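You operate a simulated robot arm through the tools that you are given. There is no shell and no other tool. Be economical: measure what you need, move in short steps, check, and stop when the job is done.

Carry out the task below with a simulated two-armed robot. There is one attempt and no reset: what you move stays moved.

TASK
Hold the purple union, unscrew its cap, and wedge it open on the rim.
Fine: brake the cart first; cap left in rack bay one; stand the union on the side rim, then slide the pink wedge and the purple wedge up to it. Set down upright: purple union.
Where things are to end (x, y in the base frame): purple union cap within 0.06 m of [-1.12, -0.47]; purple union within 0.03 m of [1.43, -0.18].

The check looks at the end state, three seconds after you hand in, the way a careful person would. Anything else that was tipped, shoved, dropped, spilled or broken makes it a failure. A push-on lid holds only when it is set on centred and level and pressed home; a screw cap is set on level and turned clockwise until tight.

THE ROBOT
Two 7-joint arms with two-finger parallel grippers on one trunk, on a base that drives. Base frame: it is fixed to the floor where the robot stands at the start and does not move with it; the origin is under the middle of the robot, x ahead of it, y to its left, z up. Units: m, degrees, N and s.
The left shoulder is at the start at [0.07, 0.163, 0.97], the right one opposite. With the tool pointing down near the work surface each hand reaches from about 0.1 to 0.82 m from the robot's upright axis, wherever it stands, measured 20 degrees to its own side. Places, roughly: bay stop [-2.3, 0.5, 0.9]; blue beam [1.5, 0, 0.75]; brake [0.9, 0, 0.4]; front chock [0.5, 0.3, 0.3]; hall stop [-2.4, 0.6, 0.9]; pin one [-2.1, 0.2, 0.9]; pin two [-2.2, 0.3, 0.9]; pink wedge [1.5, -0.25, 0.25]; purple wedge [1.25, 0, 0.25]; rack bay one [-1, -0.5, 0.7]; rear chock [1.6, -0.5, 0.3]; red union [-3.5, 1.25, 0.75]; side rim of the cart [1.4, -0.2, 0.4]. Payload 3.43 kg a hand.
Tool frame (each hand has its own): the origin (TCP) lies between the finger pads and is the grasp point; the fingertips stand 0.034 m ahead of it; z points along the fingers, y is the line along which they close. Largest opening 0.128 m; finger width 0.024, thickness 0.012; the body of the gripper, 0.048 by 0.13 m, starts 0.096 m behind the TCP.
Orientation is told as [roll, pitch, yaw] about the base's x, y, z axes, in that order, counted from this pose: with the fingers straight down and closing along the base's y, the tool's x points along the base's -x, its y along +y and its z along -z.

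THE INTERFACE
- The arms move only by the tool step_arm. It takes "left_motion", "right_motion" or both (then of equal length, played together; a hand with none holds still); each is a list that holds one entry, the list of rows, each a list of 7 numbers: the shift along the tool's x, y, z in units of 100 mm (1.0 is 100 mm), then the turn, a rotation vector about the tool's x, y, z in units of 60 degrees (1.0 is 60 degrees), then the opening, from 0 (shut) to 1 (fully open). In form: [[[tx, ty, tz, wx, wy, wz, hand], ...]]. A call has 1 to 12 rows; each row is the pose to reach, as a shift and turn from the pose commanded when the call began, along the tool's axes at that moment. A call with a number of a shift or a turn outside -1 to 1 is refused whole. Rows are played at 5 a second. More than 0.05 m and 8.6 degrees between two rows, or a gripper value outside its range, and nothing of the call is played. A pose out of reach is approached as far as the arm can. The call stops where the force on the tool passes 40 N (or 10 N more than at its start, if that is more) or the arm is blocked; 0.2 s more then pass. Each finger travels about 0.153 m/s and halts on what it meets, pressing with about 41 N; the grip force reading is that of the motor and also rises with nothing between the fingers. The clock runs only during rows and for 0.2 s after the last one: add rows that repeat a pose to give the fingers time. The reply holds the time, the measured pose of the TCP, the force on the tool along the base axes, the opening and the grip force, in the units named above and with some noise, with the torque about the TCP (base axes, N m) and any sound that the robot's microphone picked up.
- Cameras (640 x 400 px; columns grow to the right, rows downward): "scene" is now at [0.1005, -0.0613, 1.1785]; the picture's right is [-0.77, -0.64, 0.00], its down [-0.48, 0.58, -0.66] and it looks along [0.42, -0.51, -0.75] (base axes); focal length 214 px, centre (320, 200). "left" rides on the left gripper at [0.076, 0.011, -0.16] in its tool frame; the picture's right is [-0.15, 0.99, 0.00], its down [-0.88, -0.13, -0.46] and it looks along [-0.45, -0.07, 0.89] (tool axes); focal length 234 px, centre (320, 200). "right" rides on the right gripper at [0.076, -0.011, -0.16] in its tool frame; the picture's right is [0.15, 0.99, 0.00], its down [-0.88, 0.13, -0.46] and it looks along [-0.45, 0.07, 0.89] (tool axes); focal length 234 px, centre (320, 200). There is no depth. A picture from a camera that has moved, and an enlarged one, comes with that camera's place and axes in the base frame and with its lens.
- get_image(camera): a new picture of that camera. It takes no simulated time.
- move_column(by): slides the trunk up (or, below 0, down) by that many m; the arms and the scene camera ride with it, the base frame stays. It gives what a move gives, with no picture.
- steer(legs): drives the robot by 1 to 6 legs, each [ahead, left, turn to the left] in m, m and degrees, along the robot's own axes; the way and the turn of a leg run together, so that a leg with both is an arc; at most 1.5 m and 180 degrees a leg. The arms and the cameras ride along, it lands a little off, and it stops where it bumps. It gives what a move gives.
- turn_head(pan, tilt): turns the head with the scene camera to pan (to the left, within 86 degrees either way) and tilt (down, from -29 to 69), counted from straight ahead of the robot. It gives what a move gives.
- inspect(camera, box): a new picture of the part [left, top, right, bottom] of that camera's present view, enlarged. It takes no simulated time.
- finish_job(): hands the job in; it is judged then, once.

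Work in short steps. Places have to be worked out from the pictures, the camera data and where the tool is seen: move nearer, look again, correct. Check each grasp and each placing, and mend what went wrong. You have 120 turns and 100 pictures in all, those below and enlarged ones among them. Open the grippers and draw the arms clear of the work before you hand the job in, unless the task says otherwise.

The tools are called as name(argument=value, ...) on one line, values as JSON. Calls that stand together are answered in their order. step_arm: Moves the arms, as the interface text tells. Its arguments: {"type":"object","properties":{"left_motion":{"type":"array","items":{"type":"array","items":{"type":"array","items":{"type":"number"}}}},"right_motion":{"type":"array","items":{"type":"array","items":{"type":"array","items":{"type":"number"}}}}},"required":[]} The other tools are called the same way: move_column (by) slides the trunk up or down; steer (legs) drives the base; turn_head (pan, tilt) turns the head that bears the scene camera; get_image (camera) takes a picture; inspect (camera, box) takes an enlarged picture of a part of a camera's view; finish_job () hands the job in.

At the start:

```text
clock: 0.0
left_position: [0.6157, -0.1231, 1.1178]
left_ee_rot: [-0.1, 0.0, 0.1]
left_wrist_force: [0.5, -0.1, 0.1]
left_wrist_torque: [0.01, 0.03, 0.01]
left_grip_width: 0.128
left_gripper_force: 0.1
right_position: [0.3131, -0.4745, 1.1351]
right_ee_rot: [-0.1, 0.0, 0.0]
right_wrist_force: [-0.1, 0.5, 0.0]
right_wrist_torque: [-0.02, 0.01, 0.03]
right_grip_width: 0.128
right_gripper_force: 0.0
trunk travel left (down, up): [-0.45, 0.49]
robot x, y, heading: [0.0022, 0.0002, 0.2]
head pan, tilt: [-50.1, 48.6]
```

scene: 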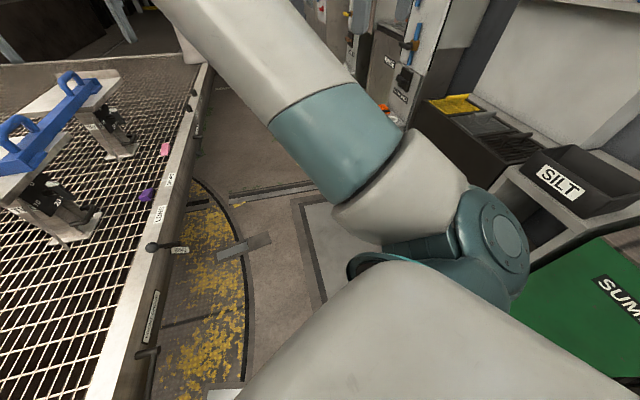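
right: 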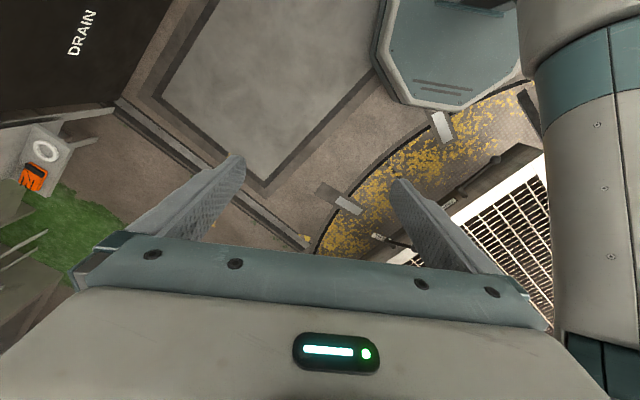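
left: 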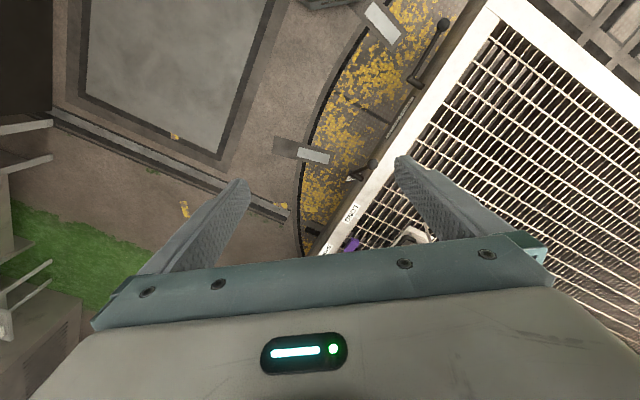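

The first pictures show the cart ahead, but not the purple union. I'll turn the head ahead to look at it.

turn_head(pan=0, tilt=35)

get_image(camera="scene")

```text
clock: 1.2
left_position: [0.6167, -0.1228, 1.1183]
left_ee_rot: [-0.1, 0.0, 0.0]
left_wrist_force: [-0.1, 0.0, -0.2]
left_wrist_torque: [0.04, -0.02, 0.01]
left_grip_width: 0.1281
left_gripper_force: 0.0
right_position: [0.3129, -0.4733, 1.1349]
right_ee_rot: [0.0, 0.0, 0.0]
right_wrist_force: [-0.3, -0.6, 0.3]
right_wrist_torque: [0.01, 0.0, -0.03]
right_grip_width: 0.1278
right_gripper_force: 0.1
trunk travel left (down, up): [-0.45, 0.49]
robot x, y, heading: [0.0009, 0.0022, -0.4]
head pan, tilt: [0.0, 35.0]
```

```text
96 pictures are left
camera scene: at [0.1384, -0.0014, 1.1983], right [0.0, -1.0, 0.0], down [-0.57, 0.0, -0.82], along [0.82, 0.0, -0.57], focal length 214 px, centre (320, 200)
```

scene: 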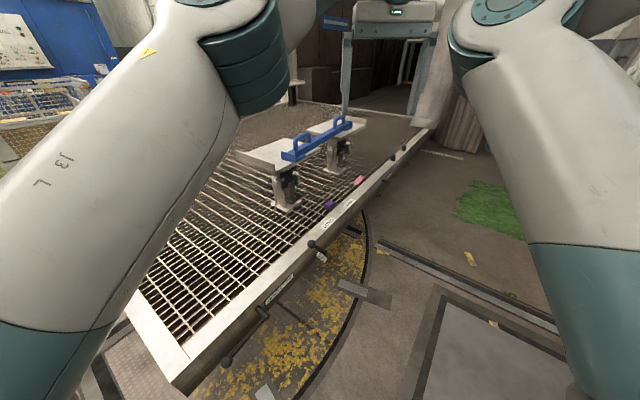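

The cart and its levers are ahead; I'll enlarge to read the labels.

inspect(camera="scene", box=[240, 90, 460, 230])

inspect(camera="scene", box=[180, 220, 400, 400])

```text
2.86 times, centred on (350, 160) of scene
camera zoom: at [0.1384, -0.0014, 1.1983], right [0.0, -1.0, 0.0], down [-0.57, 0.0, -0.82], along [0.82, 0.0, -0.57], focal length 613 px, centre (234, 314)
```

zoom: 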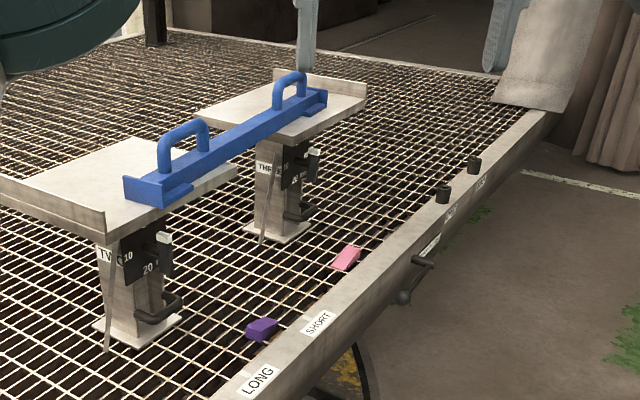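

```text
2.22 times, centred on (290, 310) of scene
camera zoom: at [0.1384, -0.0014, 1.1983], right [0.0, -1.0, 0.0], down [-0.57, 0.0, -0.82], along [0.82, 0.0, -0.57], focal length 477 px, centre (387, -44)
```

zoom: 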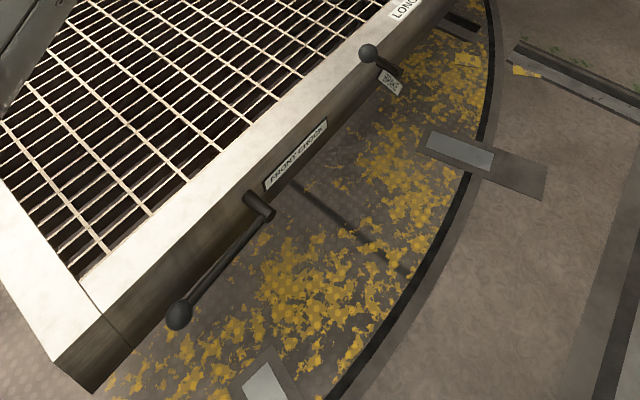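

I'll read the brake's tag and look to the right side.

inspect(camera="scene", box=[285, 200, 365, 270])

turn_head(pan=-86, tilt=30)

get_image(camera="scene")

turn_head(pan=80, tilt=30)

get_image(camera="scene")

```text
5.71 times, centred on (325, 235) of scene
camera zoom: at [0.1384, -0.0014, 1.1983], right [0.0, -1.0, 0.0], down [-0.57, 0.0, -0.82], along [0.82, 0.0, -0.57], focal length 1226 px, centre (291, 0)
```

zoom: 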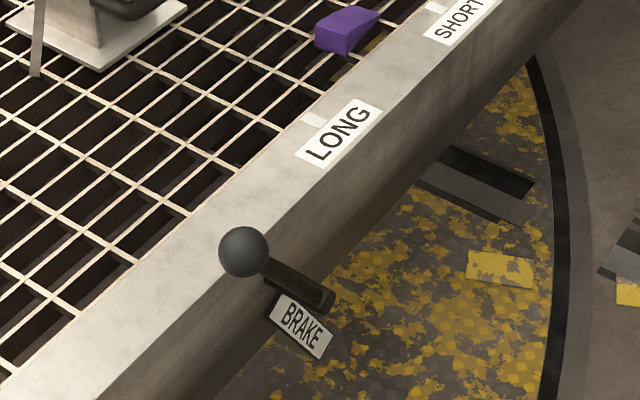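

```text
clock: 2.8
left_position: [0.6172, -0.1233, 1.1166]
left_ee_rot: [0.0, -0.1, -0.1]
left_wrist_force: [-0.4, 0.4, 0.1]
left_wrist_torque: [-0.01, -0.02, 0.02]
left_grip_width: 0.1279
left_gripper_force: 0.2
right_position: [0.3135, -0.4745, 1.1356]
right_ee_rot: [0.1, 0.0, -0.1]
right_wrist_force: [-0.8, -1.1, -0.2]
right_wrist_torque: [0.03, -0.04, -0.02]
right_grip_width: 0.128
right_gripper_force: 0.2
trunk travel left (down, up): [-0.45, 0.49]
robot x, y, heading: [0.0041, 0.0007, 0.0]
head pan, tilt: [-85.9, 30.0]
```

```text
92 pictures are left
camera scene: at [0.0568, -0.0915, 1.2061], right [-1.0, -0.07, 0.0], down [-0.04, 0.5, -0.87], along [0.06, -0.86, -0.5], focal length 214 px, centre (320, 200)
```

scene: 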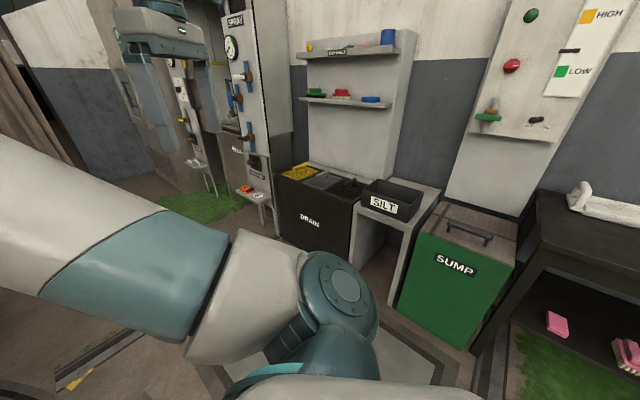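

```text
clock: 5.3
left_position: [0.6154, -0.1226, 1.1175]
left_ee_rot: [0.0, -0.1, 0.0]
left_wrist_force: [-0.6, -0.6, 0.8]
left_wrist_torque: [0.0, 0.01, 0.01]
left_grip_width: 0.1281
left_gripper_force: 0.0
right_position: [0.3134, -0.4741, 1.1344]
right_ee_rot: [0.0, 0.0, -0.1]
right_wrist_force: [-0.3, 0.0, 0.2]
right_wrist_torque: [0.0, 0.02, -0.03]
right_grip_width: 0.1281
right_gripper_force: 0.0
trunk travel left (down, up): [-0.45, 0.49]
robot x, y, heading: [-0.0008, -0.0013, 0.1]
head pan, tilt: [80.0, 30.0]
```

```text
91 pictures are left
camera scene: at [0.066, 0.0878, 1.2061], right [0.98, -0.17, 0.0], down [-0.09, -0.49, -0.87], along [0.15, 0.85, -0.5], focal length 214 px, centre (320, 200)
```

scene: 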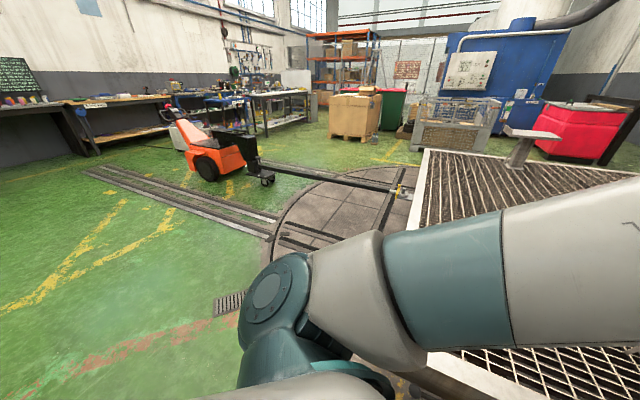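

The brake knob is near (0.9, 0.04, 0.4) on the cart's side, and the rim runs at about -29° with its edge about 0.5 m from me. I'll turn to face the rim and slide along it to the brake.

steer(legs=[[0, 0, 61], [0, -0.65, 0]])

turn_head(pan=-15, tilt=55)

get_image(camera="scene")

```text
clock: 11.6
left_position: [0.9821, 0.1423, 1.1181]
left_ee_rot: [0.0, 0.1, 60.1]
left_wrist_force: [0.3, 0.3, 0.2]
left_wrist_torque: [0.04, -0.01, 0.01]
left_grip_width: 0.1277
left_gripper_force: 0.1
right_position: [1.1347, -0.2951, 1.1341]
right_ee_rot: [-0.1, 0.0, 60.0]
right_wrist_force: [0.7, -0.6, 0.6]
right_wrist_torque: [-0.01, -0.01, -0.02]
right_grip_width: 0.1279
right_gripper_force: 0.1
trunk travel left (down, up): [-0.45, 0.49]
robot x, y, heading: [0.5685, -0.3285, 59.9]
head pan, tilt: [80.0, 30.0]
```

```text
clock: 13.3
left_position: [0.9831, 0.1434, 1.1181]
left_ee_rot: [0.0, 0.0, 60.0]
left_wrist_force: [0.3, 0.0, 0.1]
left_wrist_torque: [-0.01, 0.02, 0.05]
left_grip_width: 0.1282
left_gripper_force: 0.1
right_position: [1.1343, -0.2958, 1.1344]
right_ee_rot: [0.0, 0.0, 60.0]
right_wrist_force: [0.2, -1.0, 0.2]
right_wrist_torque: [-0.01, -0.02, -0.02]
right_grip_width: 0.1279
right_gripper_force: 0.0
trunk travel left (down, up): [-0.45, 0.49]
robot x, y, heading: [0.567, -0.3346, 59.9]
head pan, tilt: [-15.0, 55.0]
```

```text
90 pictures are left
camera scene: at [0.6438, -0.236, 1.1701], right [0.71, -0.71, 0.0], down [-0.58, -0.58, -0.57], along [0.41, 0.41, -0.82], focal length 214 px, centre (320, 200)
```

scene: 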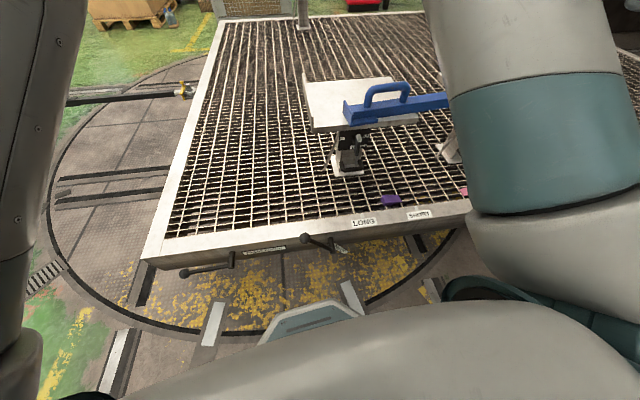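

The brake is right ahead; I'll enlarge it.

inspect(camera="scene", box=[270, 205, 390, 280])

inspect(camera="scene", box=[130, 230, 300, 330])

```text
5.33 times, centred on (330, 242) of scene
camera zoom: at [0.6438, -0.236, 1.1701], right [0.71, -0.71, 0.0], down [-0.58, -0.58, -0.57], along [0.41, 0.41, -0.82], focal length 1144 px, centre (267, -27)
```

zoom: 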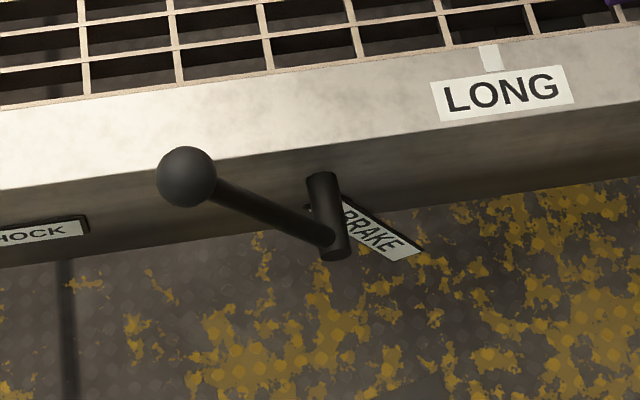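

```text
3.76 times, centred on (215, 280) of scene
camera zoom: at [0.6438, -0.236, 1.1701], right [0.71, -0.71, 0.0], down [-0.58, -0.58, -0.57], along [0.41, 0.41, -0.82], focal length 807 px, centre (715, -101)
```

zoom: 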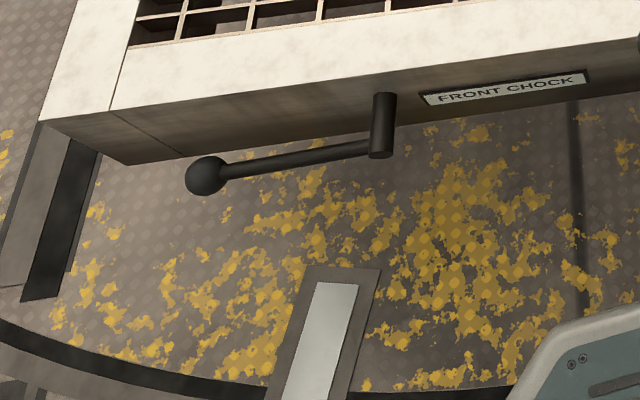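

Triangulating: the knob is at about (0.84, 0.04, 0.463), with its shaft end at (0.93, -0.03, 0.30), so the lever leans left. I'll draw the left hand back, turn it to straddle the lever, and lower the trunk.

step_arm(left_motion=[[[0.125, 0.09, 0, 0.0, 0, 0.125, 1], [0.25, 0.18, 0, 0, 0, 0.25, 1], [0.375, 0.27, 0, 0, 0, 0.375, 1], [0.5, 0.36, 0, 0, 0, 0.5, 1], [0.625, 0.45, 0, 0, 0, 0.625, 1], [0.75, 0.54, 0, 0, 0, 0.75, 1], [0.875, 0.63, 0, 0, 0, 0.875, 1], [1.0, 0.7, 0, 0, 0, 1.0, 1], [1.0, 0.7, 0, 0, 0, 1.0, 1]]])

move_column(by=-0.3)

get_image(camera="left")

```text
clock: 15.3
left_position: [0.8698, 0.0893, 1.119]
left_ee_rot: [0.0, 0.0, 0.0]
left_wrist_force: [0.3, -0.4, 0.0]
left_wrist_torque: [-0.03, 0.0, -0.01]
left_grip_width: 0.128
left_gripper_force: 0.0
right_position: [1.1355, -0.2959, 1.1353]
right_ee_rot: [0.0, 0.0, 59.9]
right_wrist_force: [0.1, 0.9, -0.1]
right_wrist_torque: [-0.02, 0.04, -0.02]
right_grip_width: 0.128
right_gripper_force: 0.1
trunk travel left (down, up): [-0.45, 0.49]
robot x, y, heading: [0.57, -0.331, 59.8]
head pan, tilt: [-15.0, 55.0]
```

```text
clock: 18.3
left_position: [0.8712, 0.0888, 0.8182]
left_ee_rot: [0.0, 0.0, 0.1]
left_wrist_force: [-0.8, 0.2, -0.8]
left_wrist_torque: [0.01, 0.01, -0.02]
left_grip_width: 0.1278
left_gripper_force: 0.1
right_position: [1.1337, -0.2949, 0.8345]
right_ee_rot: [0.0, 0.1, 60.0]
right_wrist_force: [-0.3, 0.0, 0.3]
right_wrist_torque: [-0.02, 0.0, -0.01]
right_grip_width: 0.1281
right_gripper_force: 0.1
trunk travel left (down, up): [-0.15, 0.79]
robot x, y, heading: [0.5668, -0.3291, 60.1]
head pan, tilt: [-15.0, 55.0]
```

```text
87 pictures are left
camera left: at [0.7957, 0.1018, 0.9787], right [0.15, 0.99, 0.0], down [0.88, -0.13, 0.46], along [0.45, -0.07, -0.89], focal length 234 px, centre (320, 200)
```

left: 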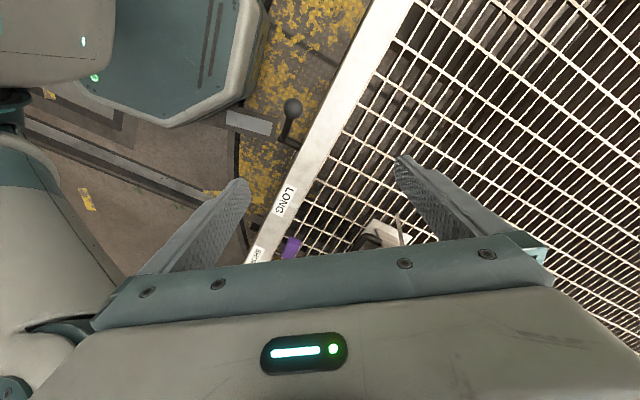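

The left camera confirms the knob at (0.836, 0.036), about 0.07 m clear of the rim face. I'll turn the last 30° and move over it, then lower the trunk further.

step_arm(left_motion=[[[0.09, -0.13, 0, 0, 0, 0.125, 0.8], [0.18, -0.26, 0, 0, 0, 0.25, 0.6], [0.27, -0.4, 0, 0, 0, 0.375, 0.6], [0.35, -0.53, 0, 0, 0, 0.5, 0.6], [0.35, -0.53, 0.3, 0, 0, 0.5, 0.6], [0.35, -0.53, 0.5, 0, 0, 0.5, 0.6]]])

move_column(by=-0.15)

get_image(camera="left")

```text
clock: 19.7
left_position: [0.8365, 0.0383, 0.7677]
left_ee_rot: [0.0, 0.0, -29.8]
left_wrist_force: [-0.8, 0.0, 0.2]
left_wrist_torque: [-0.01, -0.05, 0.0]
left_grip_width: 0.077
left_gripper_force: 0.0
left hand out of reach, approached as far as the arm can: row 4, 5
right_position: [1.1344, -0.2947, 0.8348]
right_ee_rot: [0.0, -0.1, 60.1]
right_wrist_force: [0.1, 0.1, 0.1]
right_wrist_torque: [-0.05, -0.02, 0.0]
right_grip_width: 0.1279
right_gripper_force: 0.1
trunk travel left (down, up): [-0.15, 0.79]
robot x, y, heading: [0.5669, -0.326, 60.0]
head pan, tilt: [-15.0, 55.0]
```

```text
clock: 21.4
left_position: [0.8355, 0.0371, 0.6193]
left_ee_rot: [0.1, 0.0, -29.7]
left_wrist_force: [-0.1, 0.2, -0.1]
left_wrist_torque: [-0.05, 0.01, 0.04]
left_grip_width: 0.0766
left_gripper_force: 0.0
right_position: [1.1341, -0.2953, 0.6853]
right_ee_rot: [0.0, 0.0, 60.0]
right_wrist_force: [0.1, -0.1, 0.0]
right_wrist_torque: [-0.06, 0.04, -0.01]
right_grip_width: 0.1281
right_gripper_force: 0.1
trunk travel left (down, up): [0.0, 0.94]
robot x, y, heading: [0.5665, -0.3297, 60.1]
head pan, tilt: [-15.0, 55.0]
```

```text
86 pictures are left
camera left: at [0.7767, 0.0849, 0.7789], right [0.62, 0.79, 0.0], down [0.7, -0.55, 0.46], along [0.36, -0.28, -0.89], focal length 234 px, centre (320, 200)
```

left: 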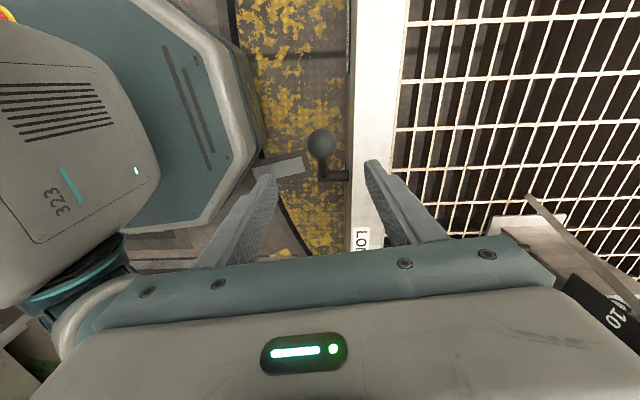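

The knob lies centred between the fingers at (0.837, 0.040). I'll descend and then grip.

step_arm(left_motion=[[[0, 0, 0.3, 0, 0, 0, 0.6], [0, 0, 0.6, 0, 0, 0, 0.6], [0, 0, 0.9, 0, 0, 0, 0.6], [0, 0, 1.0, 0, 0, 0, 0.6]]])

step_arm(left_motion=[[[0, 0, 0.2, 0, 0, 0, 0.6], [0, 0, 0.4, 0, 0, 0, 0.6], [0, 0, 0.55, 0, 0, 0, 0.6], [0, 0, 0.55, 0, 0, 0, 0.6]]])

get_image(camera="left")

```text
clock: 22.4
left_position: [0.8351, 0.0365, 0.5185]
left_ee_rot: [0.0, 0.0, -29.8]
left_wrist_force: [0.3, -0.8, 0.0]
left_wrist_torque: [-0.01, 0.01, 0.01]
left_grip_width: 0.0769
left_gripper_force: 0.0
right_position: [1.1352, -0.2944, 0.6845]
right_ee_rot: [0.0, 0.1, 59.9]
right_wrist_force: [0.1, 0.2, -0.2]
right_wrist_torque: [-0.01, 0.0, -0.03]
right_grip_width: 0.1279
right_gripper_force: 0.2
trunk travel left (down, up): [0.0, 0.94]
robot x, y, heading: [0.5659, -0.329, 60.1]
head pan, tilt: [-15.0, 55.0]
```

```text
clock: 23.4
left_position: [0.8363, 0.0363, 0.4648]
left_ee_rot: [0.0, 0.0, -29.8]
left_wrist_force: [0.5, 0.4, -0.4]
left_wrist_torque: [-0.02, 0.02, 0.01]
left_grip_width: 0.0766
left_gripper_force: 0.0
right_position: [1.1344, -0.2956, 0.685]
right_ee_rot: [0.0, 0.0, 60.0]
right_wrist_force: [0.0, 0.3, 0.1]
right_wrist_torque: [0.02, 0.04, 0.0]
right_grip_width: 0.128
right_gripper_force: 0.1
trunk travel left (down, up): [0.0, 0.94]
robot x, y, heading: [0.5715, -0.3311, 60.3]
head pan, tilt: [-15.0, 55.0]
```

```text
85 pictures are left
camera left: at [0.7772, 0.0849, 0.6237], right [0.62, 0.79, 0.0], down [0.7, -0.55, 0.46], along [0.36, -0.28, -0.89], focal length 234 px, centre (320, 200)
```

left: 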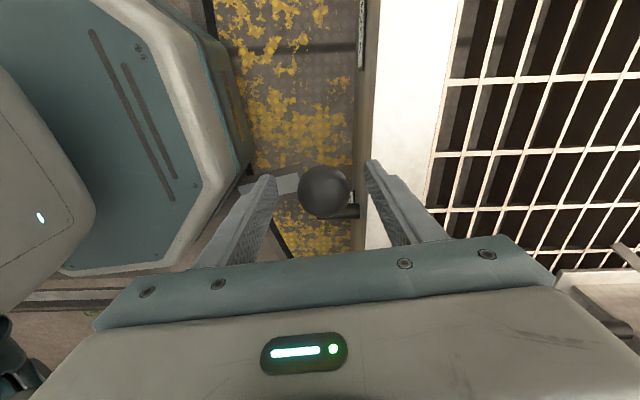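

The knob is between the fingers. I'll close on it and test a small move along the arc down to the left.

step_arm(left_motion=[[[0, 0, 0, 0, 0, 0, 0.3], [0, 0, 0, 0, 0, 0, 0], [0, 0, 0, 0, 0, 0, 0], [0.08, 0, 0.05, 0, 0, 0, 0], [0.14, 0, 0.11, 0, 0, 0, 0], [0.2, 0, 0.16, 0, 0, 0, 0], [0.26, 0, 0.22, 0, 0, 0, 0]]])

```text
clock: 24.4
left_position: [0.835, 0.0411, 0.4615]
left_ee_rot: [0.3, -0.5, -29.4]
left_wrist_force: [6.6, 3.3, -3.0]
left_wrist_torque: [0.16, 0.44, -0.08]
left_grip_width: 0.0411
left_gripper_force: 45.0
right_position: [1.1357, -0.2949, 0.6837]
right_ee_rot: [0.1, 0.1, 60.1]
right_wrist_force: [0.4, 0.2, -1.3]
right_wrist_torque: [0.0, 0.0, -0.01]
right_grip_width: 0.128
right_gripper_force: 0.0
trunk travel left (down, up): [0.0, 0.94]
robot x, y, heading: [0.5667, -0.3291, 60.2]
head pan, tilt: [-15.0, 55.0]
stopped in row 4 (left hand): the force on the tool passed its limit at 42 N (the readings are from after the stop); the commanded pose is now the measured one
```

Leftward it is blocked, so that side is the stop. I'll try the arc to the right.

step_arm(left_motion=[[[-0.08, 0, -0.05, 0, 0, 0, 0], [-0.16, 0, -0.1, 0, 0, 0, 0], [-0.24, 0, -0.14, 0, 0, 0, 0], [-0.32, 0, -0.18, 0, 0, 0, 0], [-0.32, 0, -0.18, 0, 0, 0, 0]]])

```text
clock: 25.6
left_position: [0.8635, 0.0215, 0.4807]
left_ee_rot: [0.2, -0.6, -29.7]
left_wrist_force: [5.4, -5.4, 3.3]
left_wrist_torque: [-0.14, -0.14, 0.0]
left_grip_width: 0.0003
left_gripper_force: 33.2
right_position: [1.1363, -0.2962, 0.6863]
right_ee_rot: [0.1, 0.0, 59.9]
right_wrist_force: [-0.3, -0.6, 0.3]
right_wrist_torque: [0.0, 0.03, -0.01]
right_grip_width: 0.1281
right_gripper_force: 0.0
trunk travel left (down, up): [0.0, 0.94]
robot x, y, heading: [0.5685, -0.3316, 60.0]
head pan, tilt: [-15.0, 55.0]
```

The fingers slipped off the knob (width 0). I'll look at where the lever is.

get_image(camera="left")

inspect(camera="scene", box=[230, 120, 430, 245])

```text
84 pictures are left
camera left: at [0.803, 0.0698, 0.6409], right [0.62, 0.79, 0.01], down [0.69, -0.55, 0.46], along [0.37, -0.28, -0.89], focal length 234 px, centre (320, 200)
```

left: 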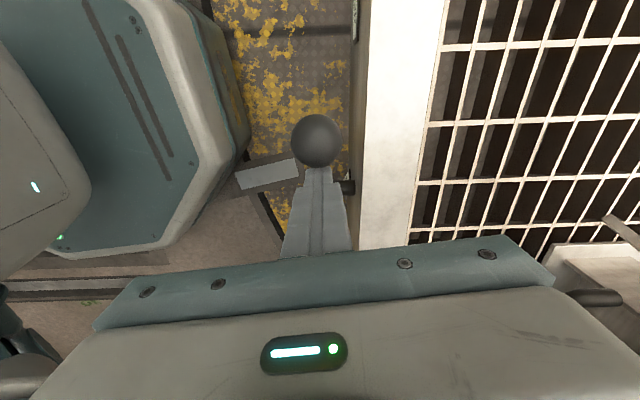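

```text
3.20 times, centred on (330, 182) of scene
camera zoom: at [0.645, -0.2365, 0.7204], right [0.71, -0.71, 0.0], down [-0.58, -0.58, -0.57], along [0.41, 0.41, -0.82], focal length 686 px, centre (288, 256)
```

zoom: 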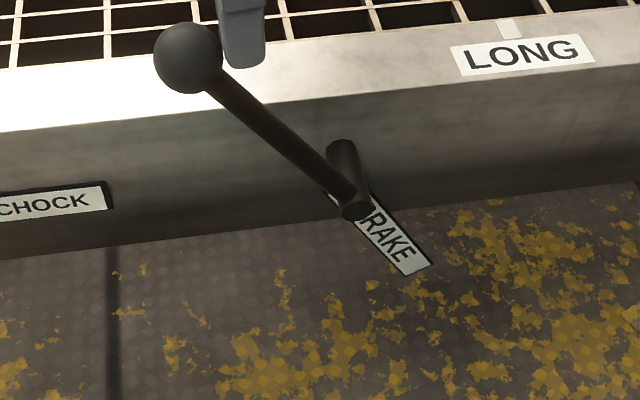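

The lever has not moved; the grip just slid off the round knob. I'll raise the closed fingers, go round to the knob's left, and push right on it.

step_arm(left_motion=[[[0, 0, -0.3, 0, 0, 0, 0], [0, 0, -0.6, 0, 0, 0, 0], [0.4, 0, -0.6, 0, 0, 0, 0], [0.76, 0, -0.6, 0, 0, 0, 0], [0.76, 0, -0.3, 0, 0, 0, 0], [0.76, 0, 0, 0, 0, 0, 0], [0.76, 0, 0.12, 0, 0, 0, 0]]])

step_arm(left_motion=[[[-0.1, 0, 0, 0, 0, 0, 0], [-0.15, 0, 0, 0, 0, 0, 0], [-0.2, 0, -0.03, 0, 0, 0, 0], [-0.25, 0, -0.06, 0, 0, 0, 0], [-0.3, 0, -0.09, 0, 0, 0, 0], [-0.35, 0, -0.12, 0, 0, 0, 0], [-0.4, 0, -0.15, 0, 0, 0, 0]]])

get_image(camera="left")

```text
clock: 27.2
left_position: [0.7978, 0.0616, 0.4674]
left_ee_rot: [0.2, -0.4, -29.6]
left_wrist_force: [-0.3, -0.2, 0.5]
left_wrist_torque: [0.02, -0.03, 0.0]
left_grip_width: 0.0
left_gripper_force: 32.7
right_position: [1.1359, -0.2945, 0.6847]
right_ee_rot: [0.0, 0.1, 60.0]
right_wrist_force: [-1.3, 0.0, 0.0]
right_wrist_torque: [0.04, 0.02, -0.01]
right_grip_width: 0.128
right_gripper_force: 0.0
trunk travel left (down, up): [0.0, 0.94]
robot x, y, heading: [0.5691, -0.33, 59.8]
head pan, tilt: [-15.0, 55.0]
```

```text
clock: 28.2
left_position: [0.8126, 0.0546, 0.472]
left_ee_rot: [0.3, 0.4, -29.5]
left_wrist_force: [-5.3, 2.4, -2.6]
left_wrist_torque: [0.14, 0.07, 0.0]
left_grip_width: 0.0
left_gripper_force: 32.7
right_position: [1.1347, -0.2935, 0.6848]
right_ee_rot: [0.0, 0.1, 60.3]
right_wrist_force: [-0.4, 0.7, 0.2]
right_wrist_torque: [0.0, -0.02, -0.03]
right_grip_width: 0.128
right_gripper_force: 0.0
trunk travel left (down, up): [0.0, 0.94]
robot x, y, heading: [0.5657, -0.3292, 60.4]
head pan, tilt: [-15.0, 55.0]
stopped in row 5 (left hand): the force on the tool passed its limit at 47 N (the readings are from after the stop); the commanded pose is now the measured one
```

```text
82 pictures are left
camera left: at [0.7543, 0.1003, 0.6332], right [0.61, 0.79, 0.0], down [0.71, -0.55, 0.45], along [0.36, -0.27, -0.89], focal length 234 px, centre (320, 200)
```

left: 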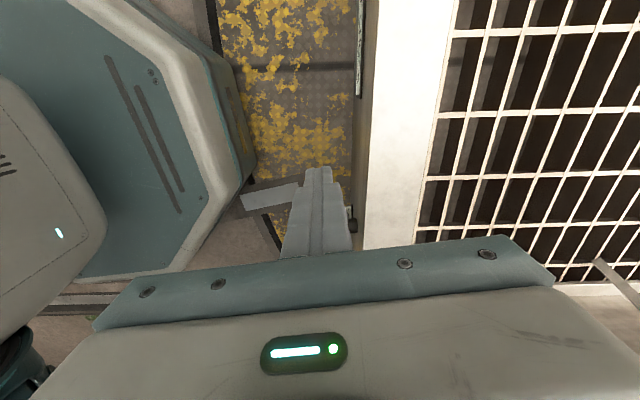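

Both ways met more than 40 N at that speed; it may be a stiff, damped lever. I'll push right much more slowly.

step_arm(left_motion=[[[-0.02, 0, -0.01, 0, 0, 0, 0], [-0.04, 0, -0.02, 0, 0, 0, 0], [-0.06, 0, -0.03, 0, 0, 0, 0], [-0.08, 0, -0.04, 0, 0, 0, 0], [-0.1, 0, -0.05, 0, 0, 0, 0], [-0.12, 0, -0.06, 0, 0, 0, 0], [-0.14, 0, -0.07, 0, 0, 0, 0], [-0.16, 0, -0.08, 0, 0, 0, 0], [-0.18, 0, -0.09, 0, 0, 0, 0], [-0.2, 0, -0.1, 0, 0, 0, 0], [-0.22, 0, -0.11, 0, 0, 0, 0], [-0.24, 0, -0.12, 0, 0, 0, 0]]])

```text
clock: 28.9
left_position: [0.8129, 0.0542, 0.472]
left_ee_rot: [0.1, 0.8, -29.3]
left_wrist_force: [-5.8, 3.3, -2.1]
left_wrist_torque: [0.13, 0.08, -0.01]
left_grip_width: 0.0
left_gripper_force: 33.1
right_position: [1.1338, -0.2919, 0.6845]
right_ee_rot: [0.0, -0.1, 60.3]
right_wrist_force: [1.0, -0.6, 0.8]
right_wrist_torque: [-0.04, -0.04, 0.02]
right_grip_width: 0.1278
right_gripper_force: 0.0
trunk travel left (down, up): [0.0, 0.94]
robot x, y, heading: [0.5699, -0.3288, 60.7]
head pan, tilt: [-15.0, 55.0]
stopped in row 3 (left hand): the force on the tool passed its limit at 43 N (the readings are from after the stop); the commanded pose is now the measured one
```

Rightward is a hard stop. I'll go back over the knob and press it left and down slowly from its right side.

step_arm(left_motion=[[[0.1, 0, 0, 0, 0, 0, 0], [0.1, 0, -0.3, 0, 0, 0, 0], [0.1, 0, -0.62, 0, 0, 0, 0], [-0.3, 0, -0.62, 0, 0, 0, 0], [-0.66, 0, -0.62, 0, 0, 0, 0], [-0.66, 0, -0.4, 0, 0, 0, 0], [-0.66, 0, -0.2, 0, 0, 0, 0]]])

step_arm(left_motion=[[[0.04, 0, 0.01, 0, 0, 0, 0], [0.07, 0, 0.03, 0, 0, 0, 0], [0.1, 0, 0.05, 0, 0, 0, 0], [0.13, 0, 0.07, 0, 0, 0, 0], [0.16, 0, 0.09, 0, 0, 0, 0], [0.19, 0, 0.11, 0, 0, 0, 0], [0.22, 0, 0.13, 0, 0, 0, 0], [0.25, 0, 0.15, 0, 0, 0, 0], [0.28, 0, 0.18, 0, 0, 0, 0], [0.31, 0, 0.21, 0, 0, 0, 0]]])

get_image(camera="left")

```text
clock: 30.5
left_position: [0.8729, 0.0198, 0.4922]
left_ee_rot: [0.1, 0.8, -29.4]
left_wrist_force: [0.3, -0.3, 0.6]
left_wrist_torque: [0.01, -0.01, 0.0]
left_grip_width: 0.0001
left_gripper_force: 32.7
right_position: [1.1331, -0.2925, 0.6845]
right_ee_rot: [0.0, -0.1, 60.3]
right_wrist_force: [-1.1, -0.7, 0.8]
right_wrist_torque: [-0.03, -0.01, 0.0]
right_grip_width: 0.1278
right_gripper_force: 0.0
trunk travel left (down, up): [0.0, 0.94]
robot x, y, heading: [0.5637, -0.3276, 60.1]
head pan, tilt: [-15.0, 55.0]
```

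```text
clock: 32.7
left_position: [0.8436, 0.0368, 0.4717]
left_ee_rot: [0.1, 1.0, -29.3]
left_wrist_force: [1.6, -0.1, 0.5]
left_wrist_torque: [0.01, -0.01, -0.02]
left_grip_width: 0.0001
left_gripper_force: 33.0
right_position: [1.1337, -0.2917, 0.6852]
right_ee_rot: [0.0, 0.0, 60.3]
right_wrist_force: [0.7, -0.6, -0.3]
right_wrist_torque: [-0.04, -0.01, 0.03]
right_grip_width: 0.1279
right_gripper_force: 0.1
trunk travel left (down, up): [0.0, 0.94]
robot x, y, heading: [0.5672, -0.3312, 60.4]
head pan, tilt: [-15.0, 55.0]
```

```text
81 pictures are left
camera left: at [0.7862, 0.0828, 0.6335], right [0.61, 0.79, 0.0], down [0.71, -0.55, 0.44], along [0.35, -0.27, -0.9], focal length 234 px, centre (320, 200)
```

left: 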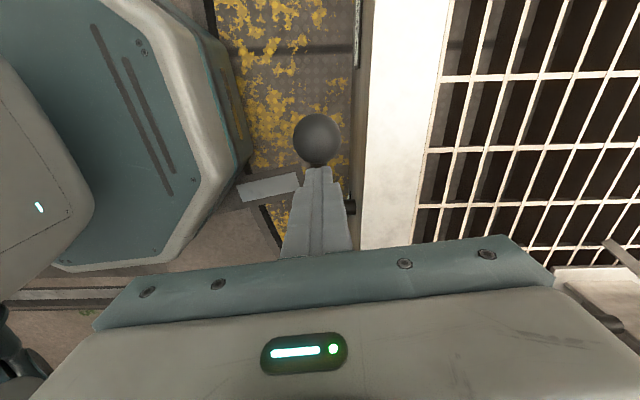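

The lever now gives to the left under a slow push (about 10°). I'll move the fingertips on top of the knob and press it down along the arc.

step_arm(left_motion=[[[0, 0, -0.2, 0, 0, 0, 0], [0.0, 0, -0.38, 0, 0, 0, 0], [0.26, 0, -0.38, 0, 0, 0, 0], [0.28, 0, -0.26, 0, 0, 0, 0], [0.3, 0, -0.2, 0, 0, 0, 0], [0.33, 0, -0.15, 0, 0, 0, 0], [0.36, 0, -0.1, 0, 0, 0, 0], [0.39, 0, -0.05, 0, 0, 0, 0], [0.42, 0, 0, 0, 0, 0, 0], [0.46, 0, 0.04, 0, 0, 0, 0], [0.49, 0, 0.09, 0, 0, 0, 0], [0.53, 0, 0.14, 0, 0, 0, 0]]])

inspect(camera="scene", box=[230, 120, 430, 245])

```text
clock: 35.3
left_position: [0.7987, 0.0621, 0.4593]
left_ee_rot: [0.0, 0.7, -29.3]
left_wrist_force: [2.2, 2.2, 2.5]
left_wrist_torque: [0.04, -0.02, 0.02]
left_grip_width: 0.0002
left_gripper_force: 33.0
right_position: [1.1335, -0.2922, 0.6845]
right_ee_rot: [0.0, 0.0, 60.3]
right_wrist_force: [0.6, 0.6, 0.8]
right_wrist_torque: [0.04, 0.02, 0.0]
right_grip_width: 0.1279
right_gripper_force: 0.1
trunk travel left (down, up): [0.0, 0.94]
robot x, y, heading: [0.5632, -0.329, 60.2]
head pan, tilt: [-15.0, 55.0]
```

```text
3.20 times, centred on (330, 182) of scene
camera zoom: at [0.6426, -0.235, 0.72], right [0.71, -0.7, 0.0], down [-0.58, -0.58, -0.57], along [0.4, 0.41, -0.82], focal length 686 px, centre (288, 256)
```

zoom: 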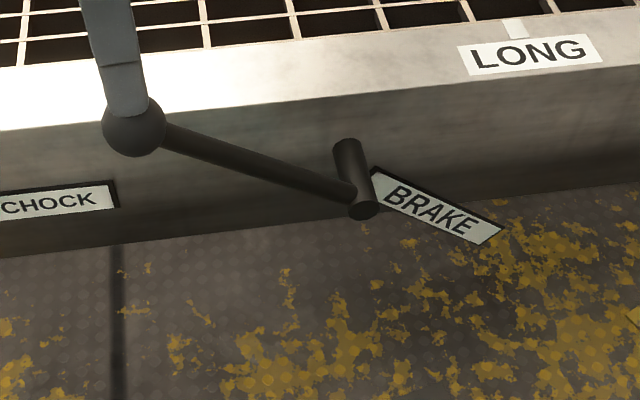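

It moves nicely; the tag turns with it. I continue along the arc until it meets its stop.

step_arm(left_motion=[[[0.03, 0, 0.06, 0, 0, 0, 0], [0.06, 0, 0.13, 0, 0, 0, 0], [0.09, 0, 0.2, 0, 0, 0, 0], [0.11, 0, 0.27, 0, 0, 0, 0], [0.13, 0, 0.34, 0, 0, 0, 0], [0.15, 0, 0.41, 0, 0, 0, 0], [0.17, 0, 0.48, 0, 0, 0, 0], [0.19, 0, 0.55, 0, 0, 0, 0], [0.2, 0, 0.62, 0, 0, 0, 0], [0.21, 0, 0.7, 0, 0, 0, 0], [0.22, 0, 0.78, 0, 0, 0, 0], [0.22, 0, 0.86, 0, 0, 0, 0]]])

inspect(camera="scene", box=[200, 120, 430, 264])

```text
clock: 37.9
left_position: [0.7783, 0.0729, 0.3728]
left_ee_rot: [0.2, 0.8, -29.3]
left_wrist_force: [-1.2, 0.3, 0.4]
left_wrist_torque: [0.04, 0.05, 0.02]
left_grip_width: 0.0
left_gripper_force: 32.4
right_position: [1.1326, -0.2925, 0.6846]
right_ee_rot: [0.0, 0.0, 60.4]
right_wrist_force: [-0.4, -0.1, 0.0]
right_wrist_torque: [0.0, -0.02, 0.03]
right_grip_width: 0.128
right_gripper_force: 0.1
trunk travel left (down, up): [0.0, 0.94]
robot x, y, heading: [0.5643, -0.3303, 60.4]
head pan, tilt: [-15.0, 55.0]
```

```text
2.78 times, centred on (315, 192) of scene
camera zoom: at [0.6424, -0.235, 0.72], right [0.71, -0.7, 0.0], down [-0.58, -0.58, -0.57], along [0.4, 0.41, -0.82], focal length 596 px, centre (334, 222)
```

zoom: 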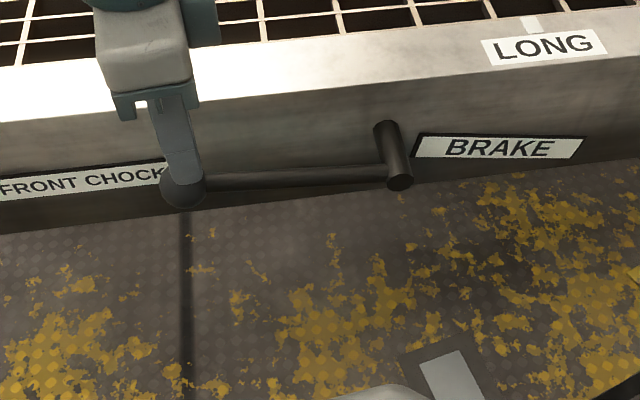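

The tag is almost level, as with the front chock. I'll press slowly further until a stop is felt.

step_arm(left_motion=[[[0, 0, 0.06, 0, 0, 0, 0], [0, 0, 0.12, 0, 0, 0, 0], [0, 0, 0.18, 0, 0, 0, 0], [0, 0, 0.24, 0, 0, 0, 0], [0, 0, 0.3, 0, 0, 0, 0]]])

inspect(camera="scene", box=[200, 120, 430, 264])

```text
clock: 39.1
left_position: [0.778, 0.0745, 0.3413]
left_ee_rot: [0.1, 0.7, -29.3]
left_wrist_force: [-0.5, 0.0, 0.1]
left_wrist_torque: [0.01, 0.01, 0.02]
left_grip_width: 0.0
left_gripper_force: 32.8
right_position: [1.1342, -0.292, 0.6848]
right_ee_rot: [-0.1, 0.1, 60.3]
right_wrist_force: [-1.0, -0.5, 0.0]
right_wrist_torque: [-0.02, -0.03, 0.01]
right_grip_width: 0.128
right_gripper_force: 0.1
trunk travel left (down, up): [0.0, 0.94]
robot x, y, heading: [0.5601, -0.3276, 60.5]
head pan, tilt: [-15.0, 55.0]
```

```text
2.78 times, centred on (315, 192) of scene
camera zoom: at [0.6425, -0.2349, 0.72], right [0.71, -0.7, 0.0], down [-0.58, -0.58, -0.57], along [0.4, 0.41, -0.82], focal length 596 px, centre (334, 222)
```

zoom: 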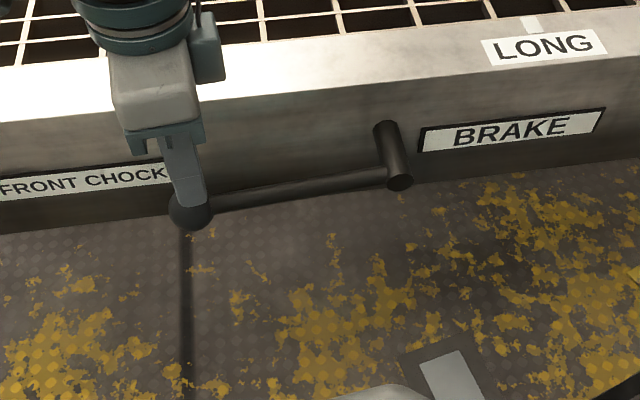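

It's about level, still no stop felt; I'll press on a little further to find the end.

step_arm(left_motion=[[[-0.02, 0, 0.06, 0, 0, 0, 0], [-0.04, 0, 0.12, 0, 0, 0, 0], [-0.06, 0, 0.18, 0, 0, 0, 0], [-0.09, 0, 0.24, 0, 0, 0, 0], [-0.12, 0, 0.3, 0, 0, 0, 0], [-0.15, 0, 0.36, 0, 0, 0, 0], [-0.18, 0, 0.42, 0, 0, 0, 0]]])

inspect(camera="scene", box=[200, 120, 430, 264])

```text
clock: 39.7
left_position: [0.7784, 0.0745, 0.3374]
left_ee_rot: [0.5, 0.8, -29.5]
left_wrist_force: [-5.6, -5.1, 22.6]
left_wrist_torque: [0.1, 0.27, 0.07]
left_grip_width: 0.0
left_gripper_force: 33.4
right_position: [1.1318, -0.293, 0.6862]
right_ee_rot: [0.0, -0.1, 60.4]
right_wrist_force: [-0.2, 0.0, 0.1]
right_wrist_torque: [0.02, 0.02, 0.04]
right_grip_width: 0.1282
right_gripper_force: 0.1
trunk travel left (down, up): [0.0, 0.94]
robot x, y, heading: [0.5658, -0.3286, 60.1]
head pan, tilt: [-15.0, 55.0]
stopped in row 2 (left hand): the force on the tool passed its limit at 49 N (the readings are from after the stop); the commanded pose is now the measured one
```

```text
2.78 times, centred on (315, 192) of scene
camera zoom: at [0.6415, -0.2359, 0.7206], right [0.71, -0.7, 0.0], down [-0.58, -0.58, -0.57], along [0.4, 0.41, -0.82], focal length 596 px, centre (334, 222)
```

zoom: 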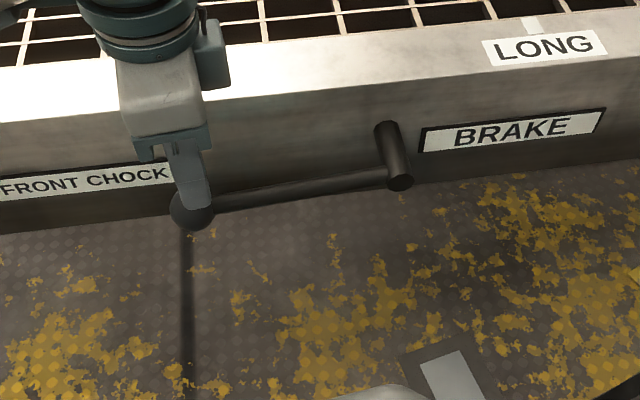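

The lever is against its lower stop: brake set. I'll lift off, raise the trunk, back away and look behind me for the union.

step_arm(left_motion=[[[0, 0, -0.4, 0, 0, 0, 0], [0, 0, -0.7, 0, 0, 0, 0.5], [0, 0, -1, 0, 0, 0, 1]]])

move_column(by=0.45)

steer(legs=[[-0.4, 0, 0], [0, 0, 120]])

turn_head(pan=0, tilt=25)

get_image(camera="scene")

```text
clock: 40.5
left_position: [0.7796, 0.0735, 0.4367]
left_ee_rot: [0.3, 0.8, -29.3]
left_wrist_force: [0.0, 0.1, 0.2]
left_wrist_torque: [0.01, 0.01, -0.02]
left_grip_width: 0.128
left_gripper_force: 0.1
right_position: [1.1333, -0.2916, 0.6839]
right_ee_rot: [0.0, 0.0, 60.3]
right_wrist_force: [0.8, 0.3, 0.4]
right_wrist_torque: [0.03, 0.02, -0.02]
right_grip_width: 0.128
right_gripper_force: 0.3
trunk travel left (down, up): [0.0, 0.94]
robot x, y, heading: [0.5694, -0.3279, 60.3]
head pan, tilt: [-15.0, 55.0]
```

```text
refused: 0.45 is not a number from -0.4 to 0.4
```

```text
clock: 48.0
left_position: [-0.0787, -0.6706, 0.4298]
left_ee_rot: [-0.4, 1.0, 88.0]
left_wrist_force: [0.0, -0.6, 0.3]
left_wrist_torque: [0.02, -0.01, -0.01]
left_grip_width: 0.1278
left_gripper_force: 0.0
right_position: [0.0607, -0.1943, 0.684]
right_ee_rot: [0.0, 0.1, 179.4]
right_wrist_force: [0.5, 0.4, 0.4]
right_wrist_torque: [0.0, 0.03, 0.0]
right_grip_width: 0.1279
right_gripper_force: 0.1
trunk travel left (down, up): [0.0, 0.94]
robot x, y, heading: [0.3657, -0.6731, 178.9]
head pan, tilt: [-15.0, 55.0]
stopped in leg 2: the robot was blocked; the commanded pose is now the measured one
```

```text
clock: 48.9
left_position: [-0.0792, -0.6713, 0.43]
left_ee_rot: [-0.3, 1.0, 88.0]
left_wrist_force: [0.2, -0.3, 0.2]
left_wrist_torque: [-0.03, -0.03, 0.01]
left_grip_width: 0.128
left_gripper_force: 0.0
right_position: [0.0604, -0.194, 0.6843]
right_ee_rot: [0.1, 0.1, 179.3]
right_wrist_force: [0.9, 0.4, 0.2]
right_wrist_torque: [0.03, 0.02, 0.02]
right_grip_width: 0.1279
right_gripper_force: 0.0
trunk travel left (down, up): [0.0, 0.94]
robot x, y, heading: [0.3714, -0.6716, 179.3]
head pan, tilt: [0.0, 25.0]
```

```text
76 pictures are left
camera scene: at [0.2258, -0.672, 0.7638], right [0.01, 1.0, 0.0], down [0.42, -0.01, -0.91], along [-0.91, 0.01, -0.42], focal length 214 px, centre (320, 200)
```

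scene: 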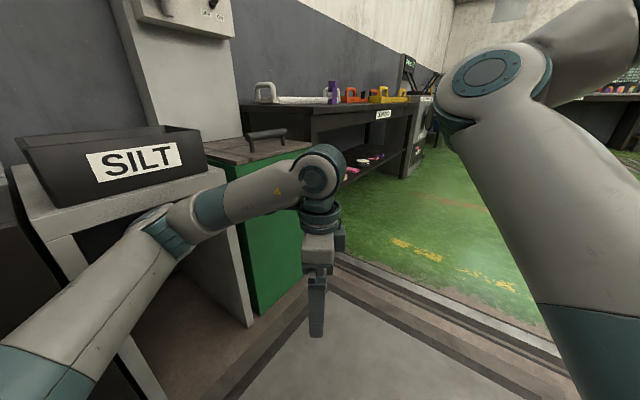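

The purple union is on the bench behind (px 333,92). My left arm came close to the SILT table, so I'll shift away to the right first, then raise.

steer(legs=[[0, -0.25, 0]])

move_column(by=0.4)

turn_head(pan=30, tilt=30)

get_image(camera="scene")

```text
clock: 50.8
left_position: [-0.0759, -0.4153, 0.4311]
left_ee_rot: [-0.3, 1.0, 87.9]
left_wrist_force: [-0.2, 0.8, 0.4]
left_wrist_torque: [0.0, 0.0, -0.02]
left_grip_width: 0.1282
left_gripper_force: 0.1
right_position: [0.0664, 0.0612, 0.6846]
right_ee_rot: [0.0, 0.1, 179.1]
right_wrist_force: [-0.7, 0.2, -0.4]
right_wrist_torque: [-0.02, -0.03, -0.03]
right_grip_width: 0.1279
right_gripper_force: 0.1
trunk travel left (down, up): [0.0, 0.94]
robot x, y, heading: [0.3719, -0.4157, 179.2]
head pan, tilt: [0.0, 25.0]
```

```text
clock: 54.6
left_position: [-0.0759, -0.4157, 0.8316]
left_ee_rot: [-0.4, 1.0, 87.9]
left_wrist_force: [0.5, -0.9, -0.8]
left_wrist_torque: [0.02, 0.0, -0.03]
left_grip_width: 0.1279
left_gripper_force: 0.1
right_position: [0.0677, 0.0596, 1.0846]
right_ee_rot: [0.0, 0.1, 179.1]
right_wrist_force: [0.2, 0.1, -0.5]
right_wrist_torque: [-0.05, -0.05, 0.03]
right_grip_width: 0.128
right_gripper_force: 0.2
trunk travel left (down, up): [-0.4, 0.54]
robot x, y, heading: [0.3734, -0.4194, 179.4]
head pan, tilt: [0.0, 25.0]
```

```text
clock: 55.6
left_position: [-0.0763, -0.4148, 0.8299]
left_ee_rot: [-0.3, 1.0, 88.0]
left_wrist_force: [-0.2, -0.1, 0.5]
left_wrist_torque: [0.01, 0.0, -0.01]
left_grip_width: 0.128
left_gripper_force: 0.0
right_position: [0.0671, 0.0606, 1.0843]
right_ee_rot: [0.0, 0.0, 179.1]
right_wrist_force: [-1.6, -0.2, -0.1]
right_wrist_torque: [0.0, -0.01, -0.02]
right_grip_width: 0.128
right_gripper_force: 0.0
trunk travel left (down, up): [-0.4, 0.54]
robot x, y, heading: [0.3725, -0.4186, 178.9]
head pan, tilt: [30.0, 30.0]
```

```text
75 pictures are left
camera scene: at [0.2427, -0.4626, 1.1561], right [-0.49, 0.87, 0.0], down [0.44, 0.24, -0.87], along [-0.76, -0.42, -0.5], focal length 214 px, centre (320, 200)
```

scene: 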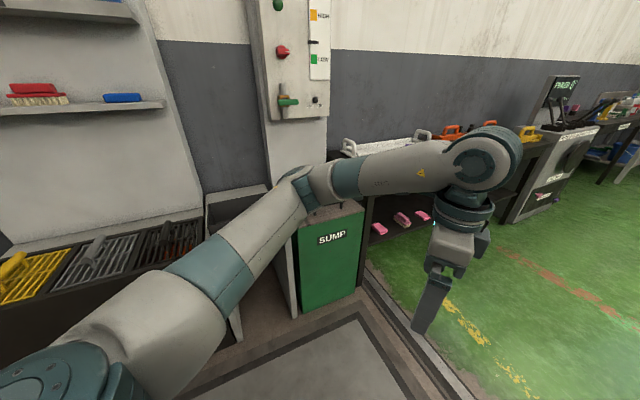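

I'll drive along the bench toward the union and then face it.

steer(legs=[[1.2, -0.25, 0], [0, 0, 60]])

turn_head(pan=20, tilt=35)

get_image(camera="scene")

```text
clock: 64.4
left_position: [-1.0425, -0.5422, 0.8308]
left_ee_rot: [-0.3, 1.0, 148.1]
left_wrist_force: [-0.1, 0.7, -0.2]
left_wrist_torque: [-0.04, 0.0, -0.01]
left_grip_width: 0.1279
left_gripper_force: 0.2
right_position: [-1.3838, -0.1807, 1.0842]
right_ee_rot: [0.0, 0.1, -120.7]
right_wrist_force: [0.0, 0.8, -0.5]
right_wrist_torque: [0.0, 0.01, -0.02]
right_grip_width: 0.1281
right_gripper_force: 0.1
trunk travel left (down, up): [-0.4, 0.54]
robot x, y, heading: [-0.8201, -0.1537, -120.4]
head pan, tilt: [30.0, 30.0]
```

```text
clock: 65.1
left_position: [-1.0425, -0.5429, 0.8317]
left_ee_rot: [-0.3, 1.0, 148.1]
left_wrist_force: [0.1, -0.6, -0.3]
left_wrist_torque: [0.0, 0.0, -0.02]
left_grip_width: 0.128
left_gripper_force: 0.1
right_position: [-1.3847, -0.1806, 1.0837]
right_ee_rot: [0.1, -0.1, -120.7]
right_wrist_force: [0.3, 0.0, 0.0]
right_wrist_torque: [-0.02, 0.03, -0.01]
right_grip_width: 0.1279
right_gripper_force: 0.0
trunk travel left (down, up): [-0.4, 0.54]
robot x, y, heading: [-0.8137, -0.1552, -120.9]
head pan, tilt: [20.0, 35.0]
```

```text
74 pictures are left
camera scene: at [-0.8592, -0.286, 1.1483], right [-0.98, 0.19, 0.0], down [0.11, 0.56, -0.82], along [-0.15, -0.8, -0.57], focal length 214 px, centre (320, 200)
```

scene: 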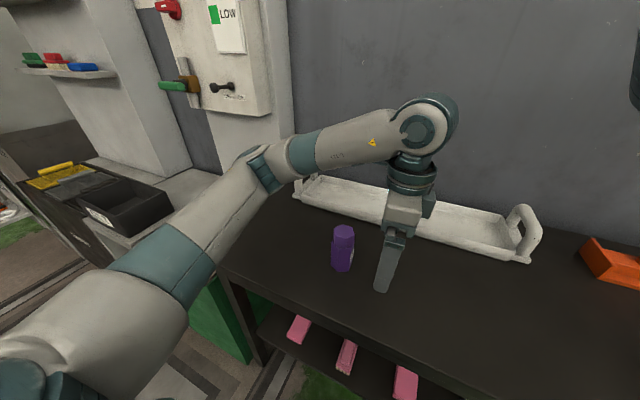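

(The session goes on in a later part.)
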